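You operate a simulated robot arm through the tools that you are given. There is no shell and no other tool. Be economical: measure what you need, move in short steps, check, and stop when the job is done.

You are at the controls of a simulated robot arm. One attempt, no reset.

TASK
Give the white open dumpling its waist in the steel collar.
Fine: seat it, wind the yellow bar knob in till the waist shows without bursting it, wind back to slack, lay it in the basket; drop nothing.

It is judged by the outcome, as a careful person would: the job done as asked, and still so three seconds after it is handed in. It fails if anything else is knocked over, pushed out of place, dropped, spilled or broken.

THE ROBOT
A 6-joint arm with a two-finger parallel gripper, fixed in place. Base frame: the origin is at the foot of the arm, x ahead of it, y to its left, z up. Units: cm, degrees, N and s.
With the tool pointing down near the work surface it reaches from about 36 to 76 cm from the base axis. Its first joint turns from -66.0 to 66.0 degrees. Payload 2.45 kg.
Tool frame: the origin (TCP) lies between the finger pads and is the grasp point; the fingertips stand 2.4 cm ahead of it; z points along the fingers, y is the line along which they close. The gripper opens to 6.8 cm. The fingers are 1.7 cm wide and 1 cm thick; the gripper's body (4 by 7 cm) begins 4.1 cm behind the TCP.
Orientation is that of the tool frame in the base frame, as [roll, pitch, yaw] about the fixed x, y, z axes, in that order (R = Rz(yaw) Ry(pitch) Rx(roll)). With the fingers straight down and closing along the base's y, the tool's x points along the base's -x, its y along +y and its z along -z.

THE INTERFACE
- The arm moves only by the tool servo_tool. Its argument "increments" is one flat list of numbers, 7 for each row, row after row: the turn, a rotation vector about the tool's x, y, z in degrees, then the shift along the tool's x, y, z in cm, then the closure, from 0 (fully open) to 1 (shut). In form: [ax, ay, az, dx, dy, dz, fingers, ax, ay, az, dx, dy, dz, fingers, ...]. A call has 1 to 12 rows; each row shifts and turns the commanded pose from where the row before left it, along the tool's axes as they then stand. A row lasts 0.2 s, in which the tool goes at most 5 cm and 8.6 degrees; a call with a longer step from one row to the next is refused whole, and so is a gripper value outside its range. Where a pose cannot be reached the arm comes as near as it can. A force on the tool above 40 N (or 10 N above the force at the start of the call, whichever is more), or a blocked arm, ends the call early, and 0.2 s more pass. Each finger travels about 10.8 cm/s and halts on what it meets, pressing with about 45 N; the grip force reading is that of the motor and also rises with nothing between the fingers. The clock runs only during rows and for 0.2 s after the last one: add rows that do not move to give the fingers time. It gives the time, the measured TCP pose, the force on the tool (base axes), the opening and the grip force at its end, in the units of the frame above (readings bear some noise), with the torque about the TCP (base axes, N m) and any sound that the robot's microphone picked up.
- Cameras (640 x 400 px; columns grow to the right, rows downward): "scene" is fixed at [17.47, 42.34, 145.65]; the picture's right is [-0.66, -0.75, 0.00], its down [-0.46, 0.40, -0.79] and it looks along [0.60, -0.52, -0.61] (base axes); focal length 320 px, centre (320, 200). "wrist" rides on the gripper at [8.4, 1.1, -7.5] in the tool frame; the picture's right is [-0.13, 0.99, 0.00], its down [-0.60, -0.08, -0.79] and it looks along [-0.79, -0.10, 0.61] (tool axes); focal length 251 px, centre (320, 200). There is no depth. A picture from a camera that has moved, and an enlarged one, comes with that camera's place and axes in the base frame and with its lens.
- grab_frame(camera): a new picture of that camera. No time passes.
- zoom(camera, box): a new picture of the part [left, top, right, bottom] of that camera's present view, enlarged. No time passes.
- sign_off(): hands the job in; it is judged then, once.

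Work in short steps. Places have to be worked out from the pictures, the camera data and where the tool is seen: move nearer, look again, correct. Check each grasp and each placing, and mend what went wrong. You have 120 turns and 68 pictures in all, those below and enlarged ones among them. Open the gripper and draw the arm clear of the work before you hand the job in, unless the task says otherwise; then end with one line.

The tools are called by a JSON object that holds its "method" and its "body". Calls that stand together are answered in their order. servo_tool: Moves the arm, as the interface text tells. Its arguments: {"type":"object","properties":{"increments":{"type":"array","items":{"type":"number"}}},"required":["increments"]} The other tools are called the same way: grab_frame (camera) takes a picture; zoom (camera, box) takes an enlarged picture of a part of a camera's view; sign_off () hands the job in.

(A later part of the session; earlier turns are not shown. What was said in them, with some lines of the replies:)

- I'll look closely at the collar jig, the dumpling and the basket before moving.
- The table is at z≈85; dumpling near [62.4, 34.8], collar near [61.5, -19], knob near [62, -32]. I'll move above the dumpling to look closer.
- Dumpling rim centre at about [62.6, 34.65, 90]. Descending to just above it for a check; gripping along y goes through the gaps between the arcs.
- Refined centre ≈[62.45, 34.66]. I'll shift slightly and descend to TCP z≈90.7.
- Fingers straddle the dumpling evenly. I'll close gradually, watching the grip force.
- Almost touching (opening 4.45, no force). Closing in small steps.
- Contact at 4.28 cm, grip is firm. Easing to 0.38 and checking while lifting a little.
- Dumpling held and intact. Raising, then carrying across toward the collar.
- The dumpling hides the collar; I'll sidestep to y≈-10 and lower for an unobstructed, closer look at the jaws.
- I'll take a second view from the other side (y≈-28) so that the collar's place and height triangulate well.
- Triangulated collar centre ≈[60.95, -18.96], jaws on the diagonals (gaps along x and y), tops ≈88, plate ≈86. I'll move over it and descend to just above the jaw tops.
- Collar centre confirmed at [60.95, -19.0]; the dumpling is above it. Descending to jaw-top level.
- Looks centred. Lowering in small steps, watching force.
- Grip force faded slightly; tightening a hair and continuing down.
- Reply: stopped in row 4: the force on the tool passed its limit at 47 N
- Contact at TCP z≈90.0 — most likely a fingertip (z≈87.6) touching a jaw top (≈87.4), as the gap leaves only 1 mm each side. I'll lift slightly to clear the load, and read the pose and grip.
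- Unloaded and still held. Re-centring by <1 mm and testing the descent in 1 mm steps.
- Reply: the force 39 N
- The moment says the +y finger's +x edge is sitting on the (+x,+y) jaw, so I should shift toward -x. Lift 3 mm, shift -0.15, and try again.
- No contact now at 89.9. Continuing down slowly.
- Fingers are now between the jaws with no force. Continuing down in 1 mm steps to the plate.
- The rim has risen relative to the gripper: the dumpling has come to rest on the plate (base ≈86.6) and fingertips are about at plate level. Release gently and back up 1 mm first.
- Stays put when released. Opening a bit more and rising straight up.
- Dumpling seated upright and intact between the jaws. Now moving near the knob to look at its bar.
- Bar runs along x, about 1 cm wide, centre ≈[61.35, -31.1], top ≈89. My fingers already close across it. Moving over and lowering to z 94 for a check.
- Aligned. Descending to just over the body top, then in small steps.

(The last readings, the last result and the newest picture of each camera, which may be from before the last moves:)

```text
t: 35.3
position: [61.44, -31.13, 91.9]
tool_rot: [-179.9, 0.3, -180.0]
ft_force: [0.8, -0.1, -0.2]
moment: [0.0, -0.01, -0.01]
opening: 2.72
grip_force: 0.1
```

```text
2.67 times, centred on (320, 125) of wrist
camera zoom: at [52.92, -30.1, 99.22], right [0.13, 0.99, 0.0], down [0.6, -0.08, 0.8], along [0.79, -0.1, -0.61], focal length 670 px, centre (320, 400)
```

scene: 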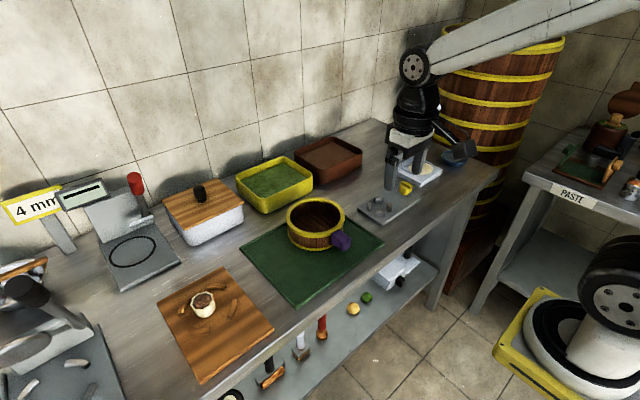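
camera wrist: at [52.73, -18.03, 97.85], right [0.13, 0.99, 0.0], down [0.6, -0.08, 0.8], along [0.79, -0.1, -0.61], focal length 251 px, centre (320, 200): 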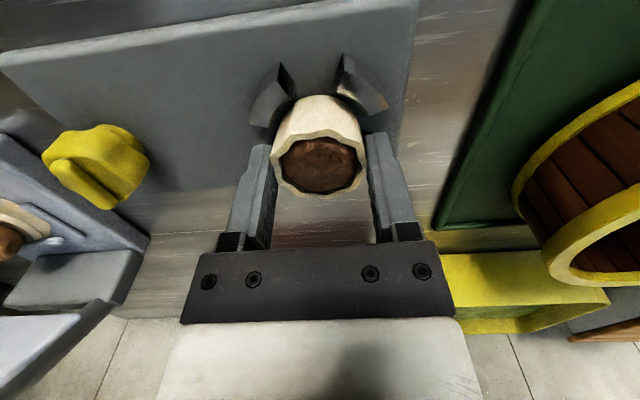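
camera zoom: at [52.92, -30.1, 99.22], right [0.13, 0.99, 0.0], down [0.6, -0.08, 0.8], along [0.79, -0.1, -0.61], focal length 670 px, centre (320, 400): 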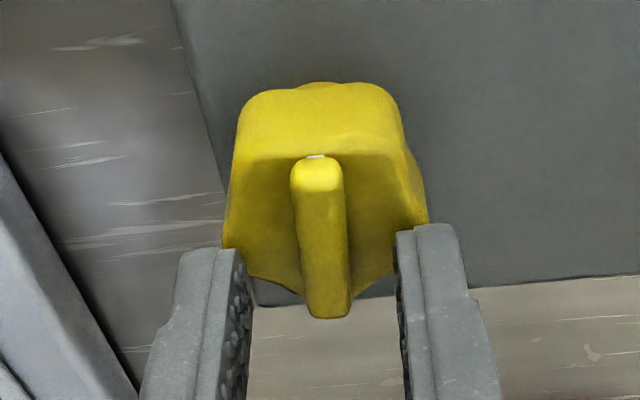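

{"method": "servo_tool", "body": {"increments": [0, 0, 0, 0, 0, 0.2, 0.62, 0, 0, 0, 0, 0, 0.2, 0.62, 0, 0, 0, 0, 0, 0, 0.62]}}

{"method": "servo_tool", "body": {"increments": [0, 0, 0, 0, 0, 0.15, 0.62, 0, 0, 0, 0, 0, 0.15, 0.62, 0, 0, 0, 0, 0, 0, 0.62]}}

{"method": "servo_tool", "body": {"increments": [0, 0, 0, 0, 0, 0.1, 0.62, 0, 0, 0, 0, 0, 0.1, 0.62, 0, 0, 0, 0, 0, 0, 0.62]}}

{"method": "zoom", "body": {"camera": "scene", "box": [380, 160, 430, 200]}}

```text
t: 36.1
position: [61.35, -31.16, 91.53]
tool_rot: [-179.8, 0.4, 179.9]
ft_force: [-7.1, 3.0, 21.2]
moment: [0.38, 0.32, 0.0]
opening: 2.77
grip_force: 0.7
```

```text
t: 36.7
position: [61.55, -31.18, 91.53]
tool_rot: [-179.8, 0.4, -180.0]
ft_force: [0.4, 0.7, 3.0]
moment: [0.07, 0.03, 0.02]
opening: 2.69
grip_force: 0.3
stopped in row 2: the force on the tool passed its limit at 43 N (the readings are from after the stop); the commanded pose is now the measured one
```

```text
t: 37.5
position: [61.43, -31.18, 91.67]
tool_rot: [-179.7, 0.5, 180.0]
ft_force: [-13.8, 1.1, 35.0]
moment: [0.66, 0.57, 0.06]
opening: 2.73
grip_force: 1.3
```

```text
10.00 times, centred on (405, 180) of scene
camera zoom: at [17.36, 42.38, 145.65], right [-0.66, -0.75, 0.0], down [-0.46, 0.4, -0.79], along [0.6, -0.52, -0.61], focal length 3197 px, centre (-530, 400)
```

zoom: 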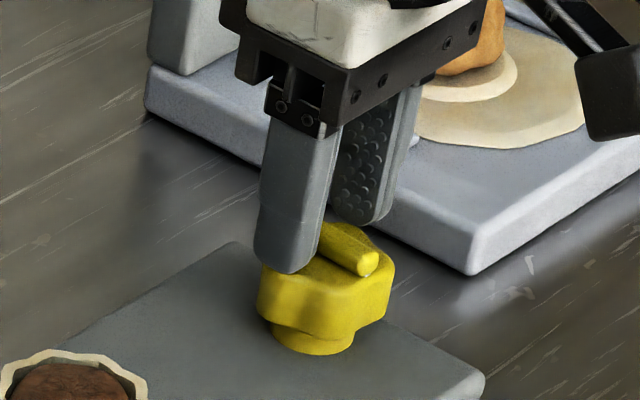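

Touching the body top at TCP ≈91.6. I'll lift 2 mm to unload and close on the bar.

{"method": "servo_tool", "body": {"increments": [0, 0, 0, 0, 0, -0.25, 0.62, 0, 0, 0, 0, 0, 0, 0.62]}}

{"method": "servo_tool", "body": {"increments": [0, 0, 0, 0, 0, 0, 0.75, 0, 0, 0, 0, 0, 0, 0.85, 0, 0, 0, 0, 0, 0, 0.95, 0, 0, 0, 0, 0, 0, 0.95]}}

{"method": "zoom", "body": {"camera": "wrist", "box": [200, 50, 440, 200]}}

```text
t: 38.1
position: [61.54, -31.29, 91.63]
tool_rot: [-179.7, 0.6, 180.0]
ft_force: [-1.6, -0.4, 19.0]
moment: [0.31, 0.18, 0.03]
opening: 2.57
grip_force: 0.0
```

```text
t: 39.1
position: [61.51, -31.2, 91.61]
tool_rot: [-179.7, 0.5, 180.0]
ft_force: [2.5, 10.3, 19.8]
moment: [0.43, 0.06, -0.05]
opening: 1.13
grip_force: 4.8
```

```text
2.67 times, centred on (320, 125) of wrist
camera zoom: at [52.95, -30.17, 98.98], right [0.13, 0.99, 0.0], down [0.6, -0.08, 0.8], along [0.79, -0.1, -0.6], focal length 670 px, centre (320, 400)
```

zoom: 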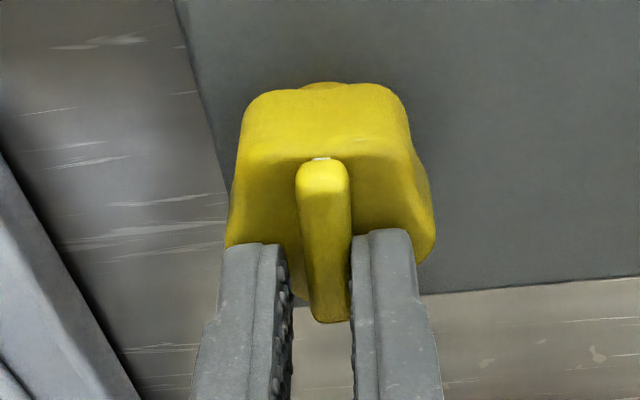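

Right finger touches the bar first; shifting +y ~1 mm, lifting slightly, levelling the tool, then finishing the grip.

{"method": "servo_tool", "body": {"increments": [-0.3, 0.5, 0, 0, 0.1, -0.12, 0.8, 0, 0, 0, 0, 0, 0, 0.8, 0, 0, 0, 0, 0, 0, 0.95, 0, 0, 0, 0, 0, 0, 1, 0, 0, 0, 0, 0, 0, 1]}}

{"method": "zoom", "body": {"camera": "wrist", "box": [200, 50, 440, 200]}}

```text
t: 40.3
position: [61.28, -31.13, 91.67]
tool_rot: [179.9, -0.2, 180.0]
ft_force: [-7.6, -4.0, 15.9]
moment: [-0.11, 0.07, -0.02]
opening: 0.0
grip_force: 23.4
```

```text
2.67 times, centred on (320, 125) of wrist
camera zoom: at [52.84, -30.18, 99.08], right [0.13, 0.99, 0.0], down [0.61, -0.08, 0.79], along [0.78, -0.1, -0.61], focal length 670 px, centre (320, 400)
```

zoom: 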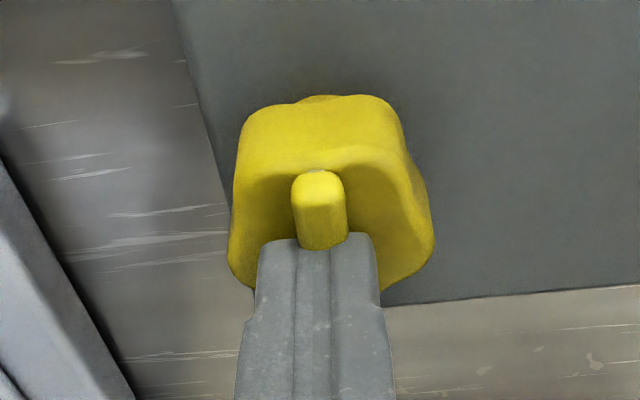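

The fingers closed over the bar's top: its engagement is too shallow. The lobed body (~3.9 cm wide) offers a sturdier hold, so I'll rise, open fully, and go down around the body.

{"method": "servo_tool", "body": {"increments": [0, 0, 0, 0, 0, -0.8, 0.9, 0, 0, 0, 0, 0, -0.8, 0.4, 0, 0, 0, 0, 0, 0, 0, 0, 0, 0, 0, 0, 0, 0, 0, 0, 0, 0, 0, 0, 0]}}

{"method": "zoom", "body": {"camera": "wrist", "box": [160, 50, 480, 250]}}

```text
t: 41.5
position: [61.52, -31.18, 93.36]
tool_rot: [179.9, -0.1, -180.0]
ft_force: [0.3, -0.6, 0.5]
moment: [-0.03, -0.02, 0.0]
opening: 6.81
grip_force: 0.0
```

```text
2.00 times, centred on (320, 150) of wrist
camera zoom: at [53.05, -30.12, 100.8], right [0.13, 0.99, 0.0], down [0.6, -0.08, 0.79], along [0.79, -0.1, -0.61], focal length 503 px, centre (320, 300)
```

zoom: 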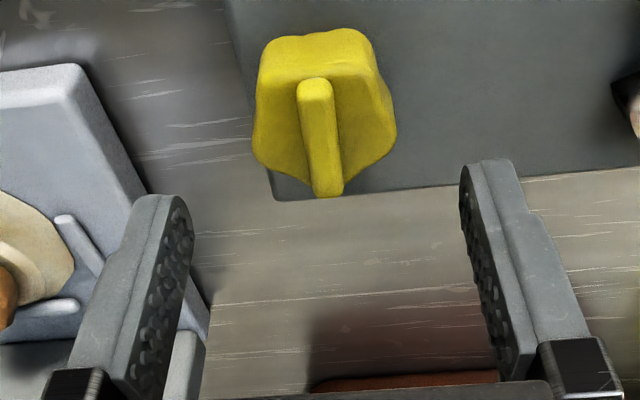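

Body centre ≈[61.4, -31.07]. Descending around it to TCP ≈89.5 (tips about 0.6 above the plate).

{"method": "servo_tool", "body": {"increments": [0, 0, 0, 0.05, 0.1, 1.2, 0, 0, 0, 0, 0, 0, 1.2, 0, 0, 0, 0, 0, 0, 1, 0, 0, 0, 0, 0, 0, 0.4, 0, 0, 0, 0, 0, 0, 0, 0]}}

{"method": "servo_tool", "body": {"increments": [0, 0, 0, 0, 0, 0, 0.2, 0, 0, 0, 0, 0, 0, 0.35, 0, 0, 0, 0, 0, 0, 0.4, 0, 0, 0, 0, 0, 0, 0.44, 0, 0, 0, 0, 0, 0, 0.44]}}

{"method": "zoom", "body": {"camera": "wrist", "box": [160, 50, 480, 250]}}

```text
t: 42.7
position: [61.5, -31.08, 89.49]
tool_rot: [179.9, -0.2, 180.0]
ft_force: [-0.5, -0.7, 0.6]
moment: [0.02, 0.0, 0.01]
opening: 6.81
grip_force: 0.0
```

```text
t: 43.9
position: [61.52, -31.06, 89.5]
tool_rot: [179.9, -0.1, 179.9]
ft_force: [0.3, 3.5, 0.7]
moment: [0.03, 0.07, -0.07]
opening: 4.08
grip_force: 2.1
```

```text
2.00 times, centred on (320, 150) of wrist
camera zoom: at [52.98, -30.07, 96.91], right [0.13, 0.99, 0.0], down [0.61, -0.08, 0.79], along [0.79, -0.1, -0.61], focal length 503 px, centre (320, 300)
```

zoom: 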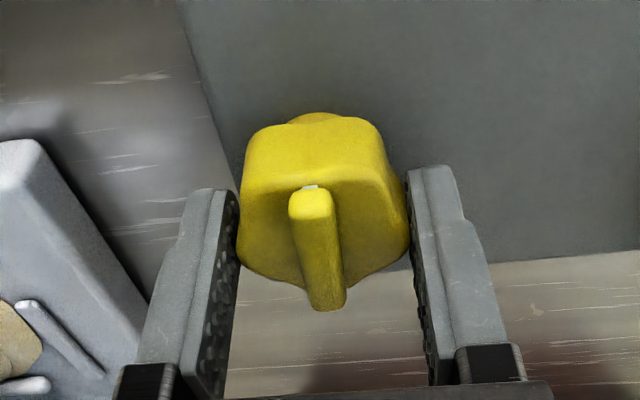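

Contact starting at 4.08 cm. Completing the grip.

{"method": "servo_tool", "body": {"increments": [0, 0, 0, 0, 0.04, 0, 0.45, 0, 0, 0, 0, 0, 0, 0.47, 0, 0, 0, 0, 0, 0, 0.5, 0, 0, 0, 0, 0, 0, 0.5]}}

```text
t: 44.9
position: [61.41, -30.89, 89.37]
tool_rot: [179.9, -0.1, -179.9]
ft_force: [1.9, 4.5, -3.1]
moment: [-0.58, -0.32, -0.03]
opening: 3.97
grip_force: 45.3
```

Firm grip at 3.97 cm. Turning clockwise (from above) 30° and watching the jaws.

{"method": "servo_tool", "body": {"increments": [0, 0, 5, 0, 0, 0, 0.5, 0, 0, 5, 0, 0, 0, 0.5, 0, 0, 5, 0, 0, 0, 0.5, 0, 0, 5, 0, 0, 0, 0.5, 0, 0, 5, 0, 0, 0, 0.5, 0, 0, 5, 0, 0, 0, 0.5, 0, 0, 0, 0, 0, 0, 0.5]}}

{"method": "zoom", "body": {"camera": "scene", "box": [360, 160, 430, 215]}}

```text
t: 46.5
position: [61.44, -31.3, 89.44]
tool_rot: [180.0, -0.3, 149.9]
ft_force: [1.0, -9.4, -17.8]
moment: [-1.03, -0.77, 0.02]
opening: 3.96
grip_force: 44.9
```

```text
7.27 times, centred on (395, 188) of scene
camera zoom: at [17.51, 42.3, 145.65], right [-0.66, -0.75, 0.0], down [-0.46, 0.4, -0.79], along [0.6, -0.52, -0.61], focal length 2325 px, centre (-226, 291)
```

zoom: 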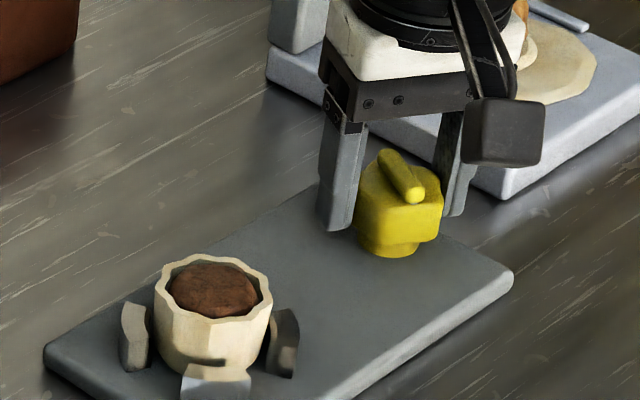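

Knob turns with the gripper, jaws not visibly moved yet (slack). The downward pull suggests the knob feeds down; I'll follow 1 mm and turn another 45°.

{"method": "servo_tool", "body": {"increments": [0, 0, 5, 0, 0, 0.05, 0.5, 0, 0, 5, 0, 0, 0.05, 0.5, 0, 0, 5, 0, 0, 0, 0.5, 0, 0, 5, 0, 0, 0, 0.5, 0, 0, 5, 0, 0, 0, 0.5, 0, 0, 5, 0, 0, 0, 0.5, 0, 0, 5, 0, 0, 0, 0.5, 0, 0, 5, 0, 0, 0, 0.5, 0, 0, 5, 0, 0, 0, 0.5, 0, 0, 0, 0, 0, 0, 0.5]}}

{"method": "zoom", "body": {"camera": "scene", "box": [360, 160, 430, 215]}}

```text
t: 48.4
position: [61.19, -31.5, 89.61]
tool_rot: [-179.6, 0.0, 106.5]
ft_force: [-8.2, 1.6, 6.4]
moment: [-0.12, -0.18, -0.01]
opening: 3.95
grip_force: 44.7
stopped in row 9: the force on the tool passed its limit at 42 N (the readings are from after the stop); the commanded pose is now the measured one
```

```text
7.27 times, centred on (395, 188) of scene
camera zoom: at [17.43, 42.36, 145.65], right [-0.66, -0.75, 0.0], down [-0.46, 0.4, -0.79], along [0.6, -0.52, -0.61], focal length 2325 px, centre (-226, 291)
```

zoom: 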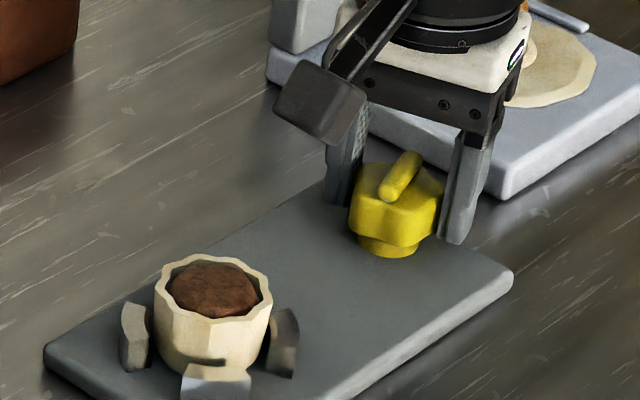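

73° turned, jaws have hardly moved; lateral load came from the TCP drifting off the knob axis. I'll open, re-centre on the axis [61.3, -31.07], and regrip.

{"method": "servo_tool", "body": {"increments": [0, 0, 0, 0, 0, 0, 0.35, 0, 0, 0, 0, 0, 0, 0.3, 0, 0, 0, 0.38, 0.2, 0.1, 0.3, 0, 0, 0, 0, 0, 0, 0.3]}}

{"method": "zoom", "body": {"camera": "wrist", "box": [160, 50, 480, 250]}}

{"method": "zoom", "body": {"camera": "scene", "box": [366, 185, 394, 213]}}

```text
t: 49.4
position: [61.27, -30.88, 89.35]
tool_rot: [-179.8, -0.1, 106.5]
ft_force: [0.3, -0.4, 0.0]
moment: [0.02, 0.01, 0.04]
opening: 4.76
grip_force: 0.1
```

```text
2.00 times, centred on (320, 150) of wrist
camera zoom: at [59.9, -22.62, 96.79], right [0.99, 0.16, 0.0], down [0.1, -0.6, 0.79], along [0.12, -0.78, -0.61], focal length 503 px, centre (320, 300)
```

zoom: 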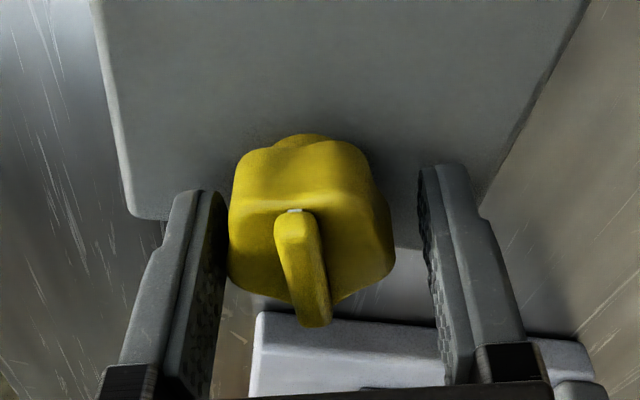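

```text
14.29 times, centred on (380, 199) of scene
camera zoom: at [17.47, 42.34, 145.65], right [-0.66, -0.75, 0.0], down [-0.46, 0.4, -0.79], along [0.6, -0.52, -0.61], focal length 4567 px, centre (-537, 214)
```

zoom: 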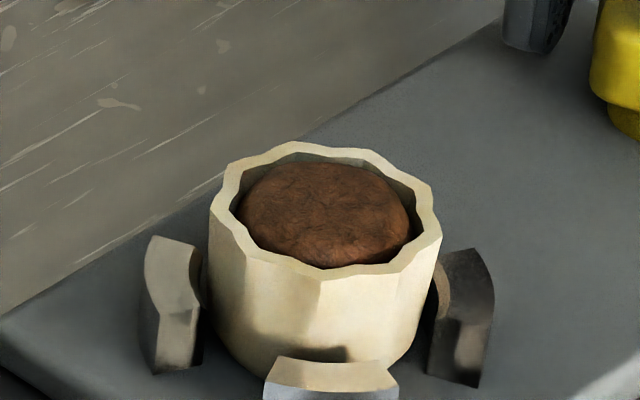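

Knob axis from two views ≈[60.93, -31.0]; re-centring there, regripping and turning on.

{"method": "servo_tool", "body": {"increments": [0, 0, 0, 0, -0.36, 0, 0.3, 0, 0, 0, 0, 0, 0, 0.38, 0, 0, 0, 0, 0, 0, 0.45, 0, 0, 0, 0, 0, 0, 0.5, 0, 0, 0, 0, 0, 0, 0.5]}}

{"method": "servo_tool", "body": {"increments": [0, 0, 6, 0, 0, 0, 0.5, 0, 0, 6, 0, 0, 0, 0.5, 0, 0, 6, 0, 0, 0, 0.5, 0, 0, 6, 0, 0, 0, 0.5, 0, 0, 6, 0, 0, 0, 0.5, 0, 0, 6, 0, 0, 0, 0.5, 0, 0, 6, 0, 0, 0, 0.5, 0, 0, 0, 0, 0, 0, 0.5]}}

{"method": "zoom", "body": {"camera": "scene", "box": [366, 185, 394, 213]}}

```text
t: 50.6
position: [61.05, -30.87, 89.28]
tool_rot: [-179.8, -0.1, 106.6]
ft_force: [2.9, 1.1, -3.8]
moment: [-0.1, -0.89, 0.02]
opening: 3.98
grip_force: 45.0
```

```text
t: 52.4
position: [61.06, -31.0, 89.37]
tool_rot: [-179.7, 0.2, 64.6]
ft_force: [12.4, 6.8, 1.9]
moment: [-0.12, -1.04, -0.03]
opening: 3.98
grip_force: 44.9
```

```text
14.29 times, centred on (380, 199) of scene
camera zoom: at [17.49, 42.37, 145.64], right [-0.66, -0.75, 0.0], down [-0.46, 0.4, -0.79], along [0.6, -0.52, -0.61], focal length 4567 px, centre (-537, 214)
```

zoom: 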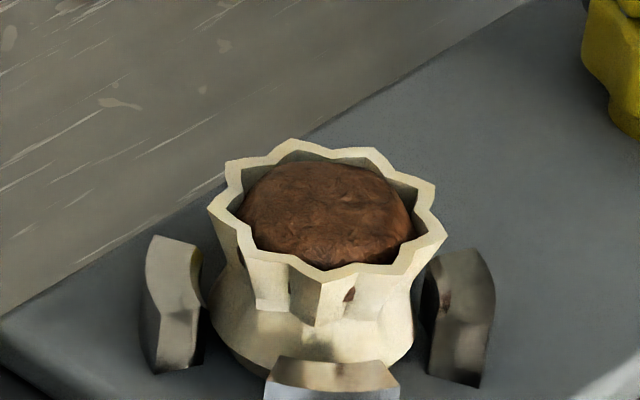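

The waist has appeared suddenly. Zooming close to judge it before any further motion.

{"method": "zoom", "body": {"camera": "scene", "box": [373, 191, 387, 205]}}

```text
16.00 times, centred on (380, 198) of scene
camera zoom: at [17.49, 42.37, 145.64], right [-0.66, -0.75, 0.0], down [-0.46, 0.4, -0.79], along [0.6, -0.52, -0.61], focal length 5115 px, centre (-640, 232)
```

zoom: 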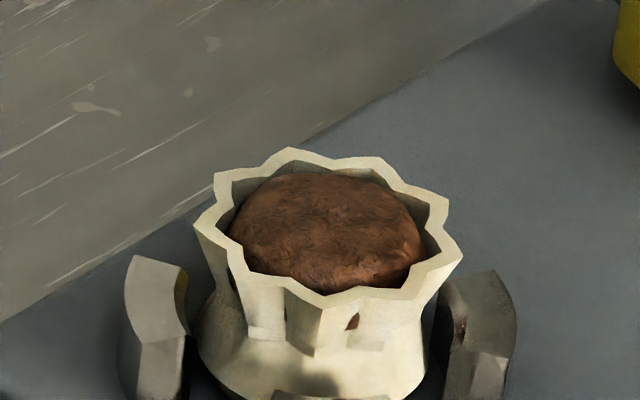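

The waist shows clearly. Stop here and wind back counter-clockwise toward the starting angle.

{"method": "servo_tool", "body": {"increments": [0, 0, -6, 0, 0, 0, 0.5, 0, 0, -6, 0, 0, 0, 0.5, 0, 0, -6, 0, 0, 0, 0.5, 0, 0, -6, 0, 0, 0, 0.5, 0, 0, -6, 0, 0, 0, 0.5, 0, 0, -6, 0, 0, 0, 0.5, 0, 0, -6, 0, 0, 0, 0.5, 0, 0, -6, 0, 0, 0, 0.5, 0, 0, -6, 0, 0, 0, 0.5, 0, 0, -6, 0, 0, 0, 0.5, 0, 0, 0, 0, 0, 0, 0.5]}}

{"method": "zoom", "body": {"camera": "scene", "box": [366, 185, 394, 213]}}

```text
t: 54.8
position: [61.07, -30.96, 89.29]
tool_rot: [-179.9, -0.1, 124.5]
ft_force: [16.7, 8.4, 9.2]
moment: [1.44, 0.09, 0.02]
opening: 3.95
grip_force: 45.3
```

```text
14.29 times, centred on (380, 199) of scene
camera zoom: at [17.5, 42.37, 145.64], right [-0.66, -0.75, 0.0], down [-0.46, 0.4, -0.79], along [0.6, -0.52, -0.61], focal length 4567 px, centre (-537, 214)
```

zoom: 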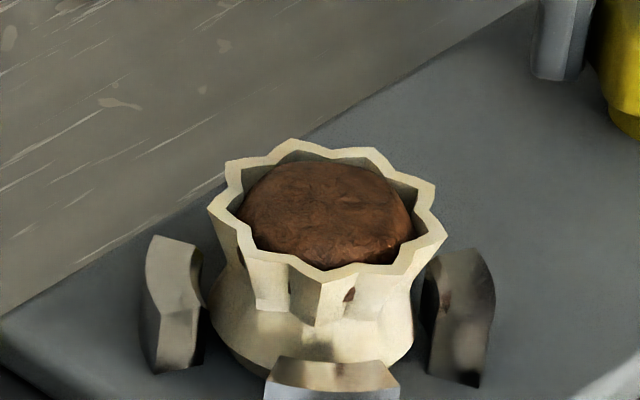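

Waist holds. Winding back the remaining 55° to the starting angle.

{"method": "servo_tool", "body": {"increments": [0, 0, -6, 0, 0, 0, 0.5, 0, 0, -6, 0, 0, 0, 0.5, 0, 0, -6, 0, 0, 0, 0.5, 0, 0, -6, 0, 0, 0, 0.5, 0, 0, -6, 0, 0, 0, 0.5, 0, 0, -6, 0, 0, 0, 0.5, 0, 0, -6, 0, 0, 0, 0.5, 0, 0, -6, 0, 0, 0, 0.5, 0, 0, -6, 0, 0, 0, 0.5, 0, 0, 0, 0, 0, 0, 0.5]}}

```text
t: 57.0
position: [61.11, -30.97, 89.42]
tool_rot: [-180.0, -0.2, 178.7]
ft_force: [20.5, 8.7, -1.6]
moment: [0.45, -0.38, 0.0]
opening: 3.99
grip_force: 45.0
```

Back at starting yaw. Releasing the knob and rising to check it.

{"method": "servo_tool", "body": {"increments": [0, 0, 0, 0, 0, 0, 0.4, 0, 0, 0, 0, 0, 0, 0.2, 0, 0, 0, 0, 0, 0, 0, 0, 0, 0, 0, 0, -1.5, 0, 0, 0, 0, 0, 0, -2, 0, 0, 0, 0, 0, 0, -2.5, 0, 0, 0, 0, 0, 0, -2, 0, 0, 0, 0, 0, 0, 0, 0]}}

{"method": "grab_frame", "body": {"camera": "wrist"}}

```text
t: 58.8
position: [60.98, -31.26, 97.34]
tool_rot: [180.0, -0.4, 178.5]
ft_force: [0.4, -0.1, -0.1]
moment: [0.02, 0.02, -0.02]
opening: 6.8
grip_force: 0.0
```

```text
15 pictures are left
camera wrist: at [52.55, -30.01, 104.88], right [0.15, 0.99, 0.0], down [0.61, -0.09, 0.79], along [0.78, -0.12, -0.61], focal length 251 px, centre (320, 200)
```

wrist: 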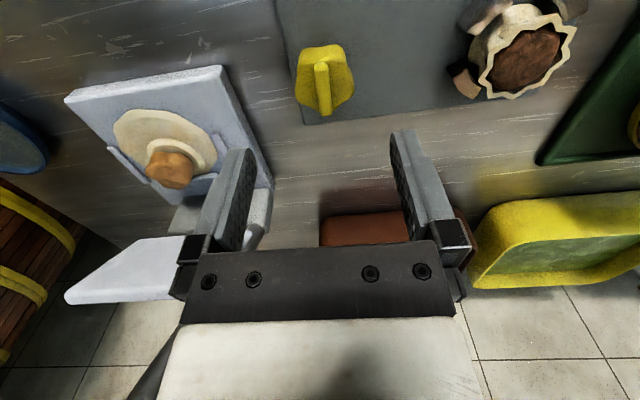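

Knob is back at its start angle. Levelling the tool and moving back above the collar to inspect the dumpling.

{"method": "servo_tool", "body": {"increments": [0, -0.4, -1.5, 0, 0, 0, 0, 0, 0, 0, 0, 2.5, 0, 0, 0, 0, 0, 0, 2.5, 0, 0, 0, 0, 0, 0, 2.5, 0, 0, 0, 0, 0, 0, 2.5, 0, 0, 0, 0, 0, 0, 2.25, 0, 0, 0, 0, 0, 0, 0, 2, 0, 0, 0, 0, 0, 0, 0, 0]}}

{"method": "zoom", "body": {"camera": "wrist", "box": [160, 0, 480, 200]}}

```text
t: 60.6
position: [60.91, -18.71, 95.39]
tool_rot: [180.0, 0.2, 180.0]
ft_force: [-0.7, -0.3, -0.1]
moment: [-0.02, 0.0, 0.03]
opening: 6.79
grip_force: 0.1
```

```text
2.00 times, centred on (320, 100) of wrist
camera zoom: at [52.39, -17.78, 102.87], right [0.13, 0.99, 0.0], down [0.6, -0.08, 0.79], along [0.79, -0.1, -0.61], focal length 503 px, centre (320, 400)
```

zoom: 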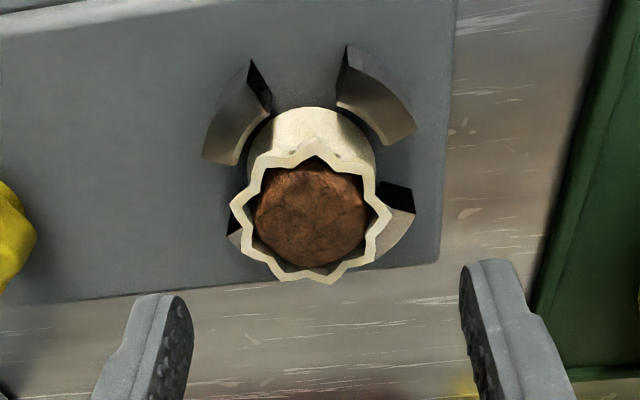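

Dumpling is intact with fluted flared rim (~4.9 cm). Centring at [60.97, -19.05], descending with ~6 cm opening.

{"method": "servo_tool", "body": {"increments": [0, 0.2, 0, -0.12, -0.25, 0.5, 0.12, 0, 0, 0, 0, 0, 1.5, 0.12, 0, 0, 0, 0, 0, 1.5, 0.12, 0, 0, 0, 0, 0, 0.8, 0.12, 0, 0, 0, 0, 0, 0, 0.12]}}

{"method": "servo_tool", "body": {"increments": [0, 0, 0, 0, 0, 0.3, 0.12, 0, 0, 0, 0, 0, 0.3, 0.12, 0, 0, 0, 0, 0, 0.3, 0.12, 0, 0, 0, 0, 0, 0, 0.12]}}

```text
t: 61.8
position: [61.03, -19.04, 90.89]
tool_rot: [-180.0, 0.0, 179.9]
ft_force: [-0.5, 0.0, -0.4]
moment: [-0.01, -0.01, 0.01]
opening: 6.0
grip_force: 0.0
```

```text
t: 62.8
position: [61.18, -19.17, 90.06]
tool_rot: [180.0, -0.1, -180.0]
ft_force: [1.0, 0.4, 0.0]
moment: [0.0, -0.02, 0.01]
opening: 5.94
grip_force: 0.1
```

{"method": "servo_tool", "body": {"increments": [0, 0, 0, 0.06, 0, 0.2, 0.12, 0, 0, 0, 0, 0, 0.2, 0.12, 0, 0, 0, 0, 0, 0.2, 0.12, 0, 0, 0, 0, 0, 0.2, 0.12, 0, 0, 0, 0, 0, 0, 0.12]}}

{"method": "servo_tool", "body": {"increments": [0, 0, 0, 0, 0, 0, 0.18, 0, 0, 0, 0, 0, 0, 0.24, 0, 0, 0, 0, 0, 0, 0.24]}}

{"method": "zoom", "body": {"camera": "wrist", "box": [200, 50, 440, 200]}}

```text
t: 64.0
position: [61.02, -19.01, 89.26]
tool_rot: [-180.0, -0.1, 180.0]
ft_force: [0.2, -0.5, 0.0]
moment: [0.0, -0.01, 0.0]
opening: 6.0
grip_force: 0.1
```

```text
t: 64.8
position: [60.99, -19.02, 89.38]
tool_rot: [179.9, -0.1, 180.0]
ft_force: [-0.2, -0.5, 0.3]
moment: [-0.01, -0.02, 0.05]
opening: 5.18
grip_force: 0.1
```

```text
2.67 times, centred on (320, 125) of wrist
camera zoom: at [52.6, -17.98, 96.76], right [0.13, 0.99, 0.0], down [0.61, -0.08, 0.79], along [0.79, -0.1, -0.61], focal length 670 px, centre (320, 400)
```

zoom: 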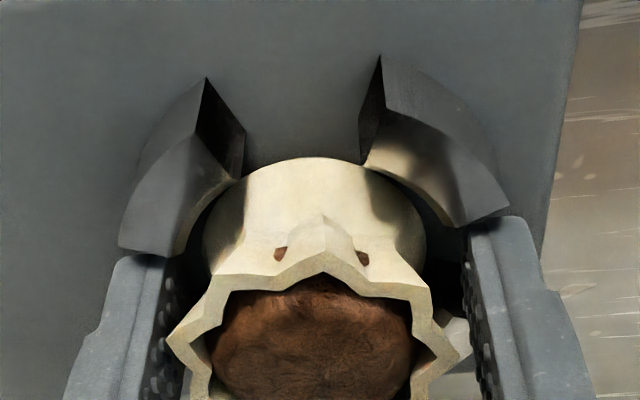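

Fingers straddle it cleanly between the jaws. Closing gradually until firm contact.

{"method": "servo_tool", "body": {"increments": [0, 0, 0, 0, 0, 0, 0.28, 0, 0, 0, 0, 0, 0, 0.32, 0, 0, 0, 0, 0, 0, 0.32]}}

{"method": "servo_tool", "body": {"increments": [0, 0, 0, 0, 0, 0, 0.35, 0, 0, 0, 0, 0, 0, 0.365, 0, 0, 0, 0, 0, 0, 0.365]}}

{"method": "servo_tool", "body": {"increments": [0, 0, 0, 0, 0, 0, 0.38, 0, 0, 0, 0, 0, 0, 0.385, 0, 0, 0, 0, 0, 0, 0.385]}}

```text
t: 65.6
position: [61.1, -19.03, 89.34]
tool_rot: [179.9, 0.0, 180.0]
ft_force: [0.4, -0.2, 0.0]
moment: [-0.01, -0.01, -0.01]
opening: 4.61
grip_force: 0.0
```

```text
t: 66.4
position: [61.06, -19.0, 89.4]
tool_rot: [180.0, 0.0, 180.0]
ft_force: [-0.2, -0.3, 0.0]
moment: [0.04, -0.01, -0.02]
opening: 4.3
grip_force: 0.4
```

```text
t: 67.2
position: [61.14, -18.99, 89.31]
tool_rot: [-179.9, -0.1, -180.0]
ft_force: [0.3, -0.4, 0.6]
moment: [0.02, 0.0, 0.03]
opening: 4.25
grip_force: 0.3
```

{"method": "servo_tool", "body": {"increments": [0, 0, 0, 0, 0, 0, 0.395, 0, 0, 0, 0, 0, 0, 0.395]}}

{"method": "servo_tool", "body": {"increments": [0, 0, 0, 0, 0, 0, 0.405, 0, 0, 0, 0, 0, 0, 0.405]}}

{"method": "servo_tool", "body": {"increments": [0, 0, 0, 0, 0, 0, 0.415, 0, 0, 0, 0, 0, 0, 0.415]}}

```text
t: 67.8
position: [61.09, -19.06, 89.3]
tool_rot: [179.9, 0.0, -179.9]
ft_force: [0.0, -0.5, -0.1]
moment: [0.0, 0.01, 0.02]
opening: 4.22
grip_force: 0.9
```

```text
t: 68.4
position: [61.02, -18.99, 89.27]
tool_rot: [-179.9, -0.1, -179.9]
ft_force: [0.1, 0.3, -0.5]
moment: [-0.01, 0.03, -0.03]
opening: 4.2
grip_force: 44.7
```

```text
t: 69.0
position: [61.02, -18.94, 89.37]
tool_rot: [-180.0, 0.0, -179.9]
ft_force: [0.2, -0.6, -0.1]
moment: [0.03, -0.01, 0.02]
opening: 4.19
grip_force: 44.9
```

Firm at 4.2 cm. Lifting straight up slowly.

{"method": "servo_tool", "body": {"increments": [0, 0, 0, 0, 0, 0, 0.405, 0, 0, 0, 0, 0, -0.2, 0.405, 0, 0, 0, 0, 0, -0.4, 0.405, 0, 0, 0, 0, 0, -0.6, 0.405, 0, 0, 0, 0, 0, -1, 0.405, 0, 0, 0, 0, 0, -1.5, 0.405, 0, 0, 0, 0, 0, -2, 0.405, 0, 0, 0, 0, 0, 0, 0.405]}}

{"method": "grab_frame", "body": {"camera": "wrist"}}

```text
t: 70.8
position: [60.94, -19.04, 95.17]
tool_rot: [180.0, -0.1, 179.9]
ft_force: [-0.6, -0.3, 0.1]
moment: [0.0, -0.01, -0.01]
opening: 4.17
grip_force: 45.1
```

```text
12 pictures are left
camera wrist: at [52.48, -18.02, 102.63], right [0.13, 0.99, 0.0], down [0.61, -0.08, 0.79], along [0.79, -0.1, -0.61], focal length 251 px, centre (320, 200)
```

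wrist: 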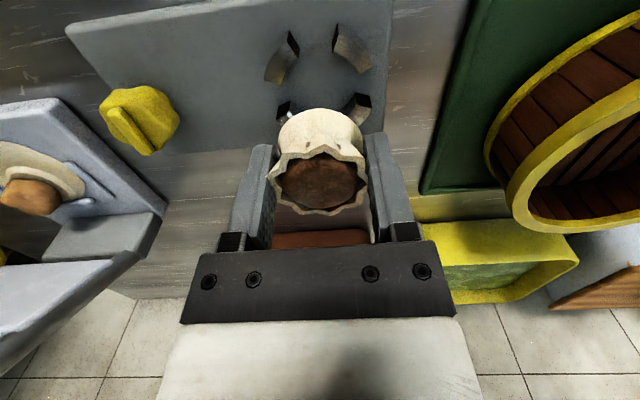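

Held well with a clear waist. Raising and moving toward the basket to localise it.

{"method": "servo_tool", "body": {"increments": [0, 0, 0, 0, 0, -2, 0.405, 0, 0, 0, 0, 0, -2.5, 0.405, 0, 0, 0, 0, 0, -2.5, 0.405, 0, 0, 0, 0.6, 2, -1, 0.405, 0, 0, 0, 0.6, 2.5, 0, 0.405, 0, 0, 0, 0.6, 2.5, 0, 0.405, 0, 0, 0, 0.6, 2.5, 0, 0.405, 0, 0, 0, 0.6, 1.5, 0, 0.405, 0, 0, 0, 0, 0, 0, 0.405]}}

{"method": "grab_frame", "body": {"camera": "wrist"}}

{"method": "grab_frame", "body": {"camera": "scene"}}

```text
t: 72.8
position: [58.23, -8.07, 102.98]
tool_rot: [179.9, -0.2, 180.0]
ft_force: [0.6, -0.1, 0.0]
moment: [0.03, -0.02, 0.02]
opening: 4.18
grip_force: 45.3
```

```text
11 pictures are left
camera wrist: at [49.65, -7.09, 110.34], right [0.13, 0.99, 0.0], down [0.6, -0.08, 0.79], along [0.79, -0.1, -0.61], focal length 251 px, centre (320, 200)
```

wrist: 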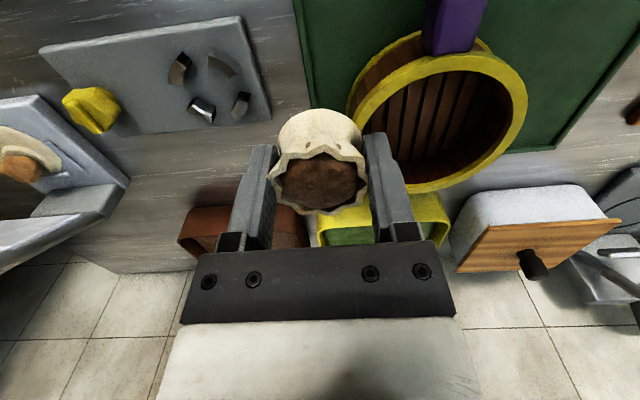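

```text
10 pictures are left
```

scene: 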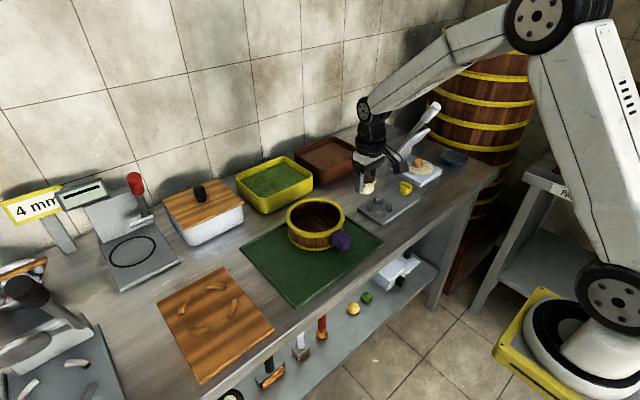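

Basket centre ≈[65.3, 1.8], rim z≈91–92, inner width ≈13 cm. Moving above it, then lowering to z≈97 to check.

{"method": "servo_tool", "body": {"increments": [0, 0, 0, -1.5, 2, 0, 0.405, 0, 0, 0, -1.5, 2, 0, 0.405, 0, 0, 0, -1.5, 2, 0, 0.405, 0, 0, 0, -1.5, 2, 0, 0.405, 0, 0, 0, -1.1, 1.85, 0, 0.405, 0, 0, 0, 0, 0, 2, 0.405, 0, 0, 0, 0, 0, 2, 0.405, 0, 0, 0, 0, 0, 2, 0.405, 0, 0, 0, 0, 0, 0, 0.405]}}

{"method": "zoom", "body": {"camera": "scene", "box": [270, 150, 370, 260]}}

{"method": "grab_frame", "body": {"camera": "wrist"}}

```text
t: 74.8
position: [65.0, 1.7, 96.92]
tool_rot: [-180.0, 0.0, -180.0]
ft_force: [-0.7, -0.6, -1.0]
moment: [0.0, 0.01, 0.02]
opening: 4.18
grip_force: 45.5
```

```text
3.64 times, centred on (320, 205) of scene
camera zoom: at [17.47, 42.34, 145.65], right [-0.66, -0.75, 0.0], down [-0.46, 0.4, -0.79], along [0.6, -0.52, -0.61], focal length 1162 px, centre (320, 182)
```

zoom: 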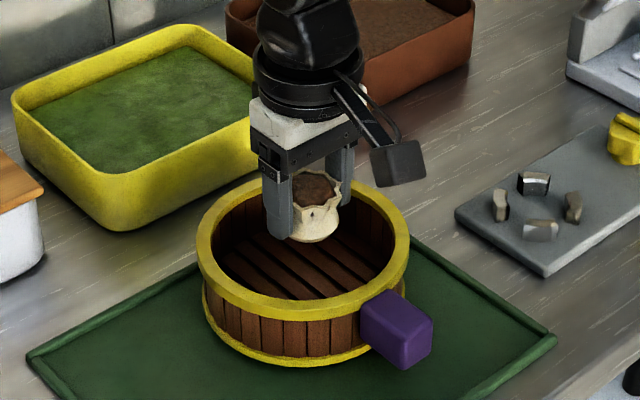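

```text
8 pictures are left
camera wrist: at [56.56, 2.72, 104.3], right [0.13, 0.99, 0.0], down [0.6, -0.08, 0.79], along [0.79, -0.1, -0.61], focal length 251 px, centre (320, 200)
```

wrist: 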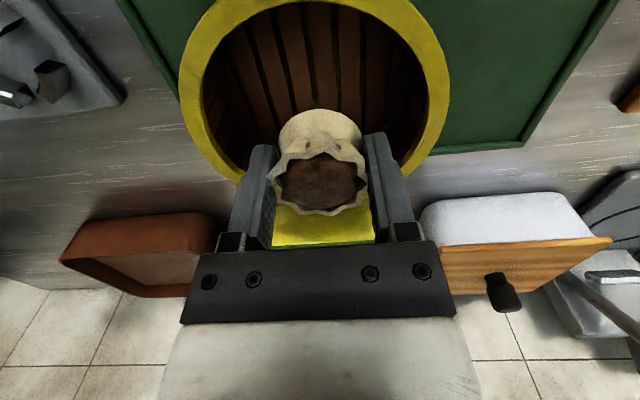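

Combining the views, the basket centre is ≈[66.0, 1.5], with ample room. Shifting and descending inside to TCP 91.5.

{"method": "servo_tool", "body": {"increments": [0, 0, 0, -1, -0.25, 0, 0.405, 0, 0, 0, 0, 0, 1.5, 0.405, 0, 0, 0, 0, 0, 1.5, 0.405, 0, 0, 0, 0, 0, 1.4, 0.405, 0, 0, 0, 0, 0, 1, 0.405, 0, 0, 0, 0, 0, 0, 0.405]}}

{"method": "zoom", "body": {"camera": "scene", "box": [280, 180, 350, 260]}}

```text
t: 76.2
position: [66.05, 1.37, 91.59]
tool_rot: [180.0, -0.1, -180.0]
ft_force: [0.2, 0.0, -0.3]
moment: [-0.02, -0.01, 0.02]
opening: 4.18
grip_force: 45.0
```

```text
5.00 times, centred on (315, 220) of scene
camera zoom: at [17.47, 42.34, 145.65], right [-0.66, -0.75, 0.0], down [-0.46, 0.4, -0.79], along [0.6, -0.52, -0.61], focal length 1598 px, centre (345, 100)
```

zoom: 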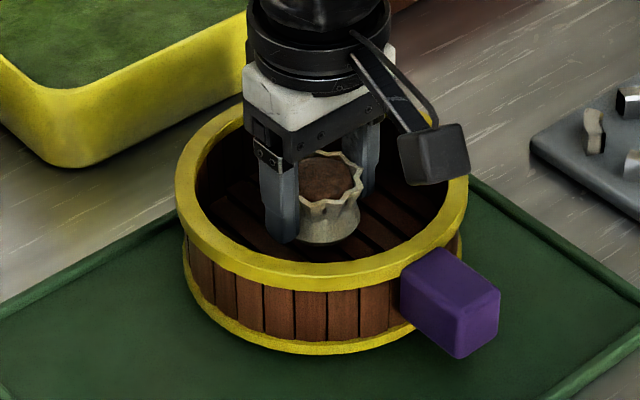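

Well inside the basket. Lowering gently until the floor is felt.

{"method": "servo_tool", "body": {"increments": [0, 0, 0, 0, 0, 0.3, 0.405, 0, 0, 0, 0, 0, 0.3, 0.405, 0, 0, 0, 0, 0, 0.2, 0.405, 0, 0, 0, 0, 0, 0, 0.405]}}

{"method": "servo_tool", "body": {"increments": [0, 0, 0, 0, 0, 0.15, 0.405, 0, 0, 0, 0, 0, 0.15, 0.405, 0, 0, 0, 0, 0, 0, 0.405]}}

```text
t: 77.2
position: [66.15, 1.59, 90.74]
tool_rot: [-180.0, -0.1, 179.9]
ft_force: [-0.1, 0.7, -0.8]
moment: [-0.03, 0.01, -0.01]
opening: 4.19
grip_force: 45.0
```

```text
t: 78.0
position: [66.18, 1.58, 90.36]
tool_rot: [-180.0, -0.1, -179.9]
ft_force: [0.1, 0.6, -0.4]
moment: [-0.02, 0.0, 0.02]
opening: 4.18
grip_force: 44.7
```

{"method": "servo_tool", "body": {"increments": [0, 0, 0, 0, 0, 0.15, 0.405, 0, 0, 0, 0, 0, 0.15, 0.405, 0, 0, 0, 0, 0, 0, 0.405]}}

{"method": "servo_tool", "body": {"increments": [0, 0, 0, 0, 0, 0.1, 0.405, 0, 0, 0, 0, 0, 0.1, 0.405, 0, 0, 0, 0, 0, 0, 0.405]}}

{"method": "servo_tool", "body": {"increments": [0, 0, 0, 0, 0, 0.1, 0.405, 0, 0, 0, 0, 0, 0.1, 0.405, 0, 0, 0, 0, 0, 0, 0.405]}}

{"method": "zoom", "body": {"camera": "scene", "box": [295, 195, 335, 235]}}

```text
t: 78.8
position: [66.25, 1.61, 90.22]
tool_rot: [180.0, 0.0, 180.0]
ft_force: [-4.6, -3.0, 13.1]
moment: [-0.12, 0.07, -0.03]
opening: 4.19
grip_force: 45.4
```

```text
t: 79.6
position: [66.36, 1.49, 90.21]
tool_rot: [180.0, 0.2, -180.0]
ft_force: [-0.9, 0.3, 6.4]
moment: [0.0, 0.1, -0.02]
opening: 4.16
grip_force: 44.8
stopped in row 3: the force on the tool passed its limit at 40 N (the readings are from after the stop); the commanded pose is now the measured one
```

```text
t: 80.5
position: [66.5, 1.56, 90.11]
tool_rot: [-179.9, 0.4, -179.9]
ft_force: [-1.5, 0.2, 7.5]
moment: [0.0, 0.15, -0.01]
opening: 4.19
grip_force: 45.1
stopped in row 3: the force on the tool passed its limit at 40 N (the readings are from after the stop); the commanded pose is now the measured one
```

```text
10.00 times, centred on (315, 215) of scene
camera zoom: at [17.45, 42.34, 145.65], right [-0.66, -0.75, 0.0], down [-0.46, 0.4, -0.79], along [0.6, -0.52, -0.61], focal length 3197 px, centre (370, 50)
```

zoom: 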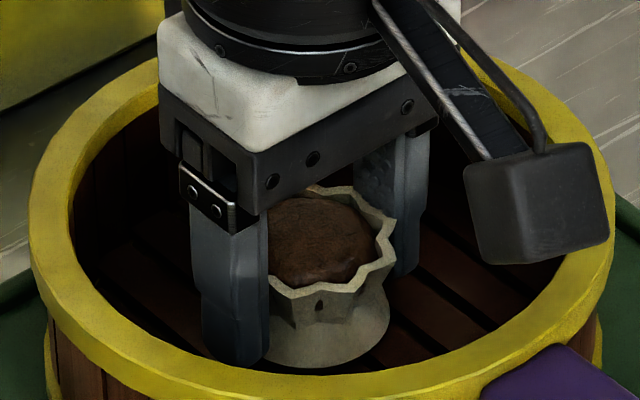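

It rests on the basket floor (contact ≈90.2). Easing the load by 1 mm and opening slowly.

{"method": "servo_tool", "body": {"increments": [0, 0, 0, 0, 0, -0.05, 0.405, 0, 0, 0, 0, 0, 0, 0.39, 0, 0, 0, 0, 0, 0, 0.36, 0, 0, 0, 0, 0, 0, 0.3, 0, 0, 0, 0, 0, 0, 0.22, 0, 0, 0, 0, 0, 0, 0.18, 0, 0, 0, 0, 0, 0, 0.18]}}

{"method": "zoom", "body": {"camera": "wrist", "box": [160, 0, 480, 200]}}

```text
t: 82.1
position: [66.42, 1.58, 90.22]
tool_rot: [-180.0, 0.3, -179.9]
ft_force: [0.0, 0.5, 0.1]
moment: [-0.01, -0.03, 0.02]
opening: 5.58
grip_force: 0.0
```

```text
2.00 times, centred on (320, 100) of wrist
camera zoom: at [57.87, 2.5, 97.64], right [0.13, 0.99, 0.0], down [0.6, -0.08, 0.8], along [0.79, -0.1, -0.6], focal length 503 px, centre (320, 400)
```

zoom: 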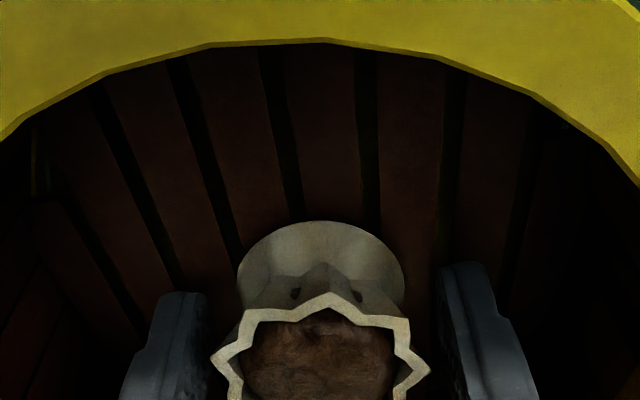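

Released and standing upright. Rising straight up and moving clear.

{"method": "servo_tool", "body": {"increments": [0, 0, 0, 0, 0, -0.6, 0.18, 0, 0, 0, 0, 0, -1.2, 0.18, 0, 0, 0, 0, 0, -2, 0.18, 0, 0, 0, 0, 0, -3, 0.1, 0, 0, 0, 0, 0, -3, 0, 0, 0, 0, 0, 0, -3, 0, 0, 0, 0, 2, 0, -2.5, 0, 0, 0, 0, 3, 0, -2, 0, 0, 0, 0, 3, 0, 0, 0, 0, 0, 0, 3, 0, 0, 0, 0, 0, 0, 0, 0, 0, 0]}}

{"method": "zoom", "body": {"camera": "scene", "box": [270, 150, 430, 260]}}

{"method": "grab_frame", "body": {"camera": "wrist"}}

```text
t: 84.5
position: [55.05, 1.52, 107.58]
tool_rot: [180.0, 0.4, -179.9]
ft_force: [0.5, 0.3, 0.2]
moment: [-0.02, 0.0, -0.04]
opening: 6.8
grip_force: 0.0
```

```text
3.64 times, centred on (350, 205) of scene
camera zoom: at [17.47, 42.34, 145.65], right [-0.66, -0.75, 0.0], down [-0.46, 0.4, -0.79], along [0.6, -0.52, -0.61], focal length 1162 px, centre (211, 182)
```

zoom: 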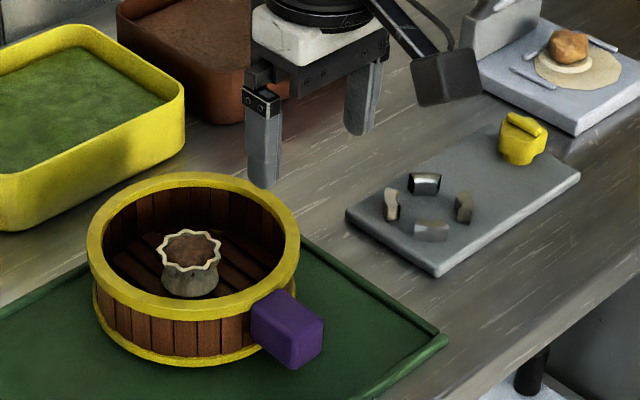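

```text
3 pictures are left
camera wrist: at [46.59, 2.49, 114.97], right [0.13, 0.99, 0.0], down [0.6, -0.08, 0.8], along [0.79, -0.1, -0.6], focal length 251 px, centre (320, 200)
```

wrist: 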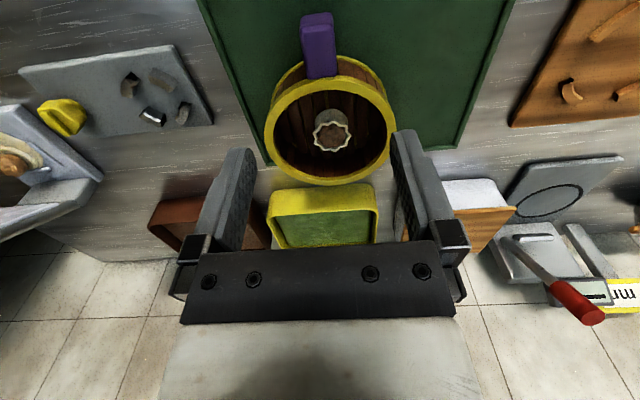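

The dumpling stands upright and waisted in the basket, the knob is back at its starting angle, nothing else has moved, and the arm is clear. Handing in.

{"method": "sign_off", "body": {}}

```text
The job is handed in.
```

The dumpling has its waist and stands upright in the basket. The knob is wound back to slack, nothing was dropped, and the only flaw I saw was small brown specks in the flutes, which I judged to be filling showing rather than a burst.
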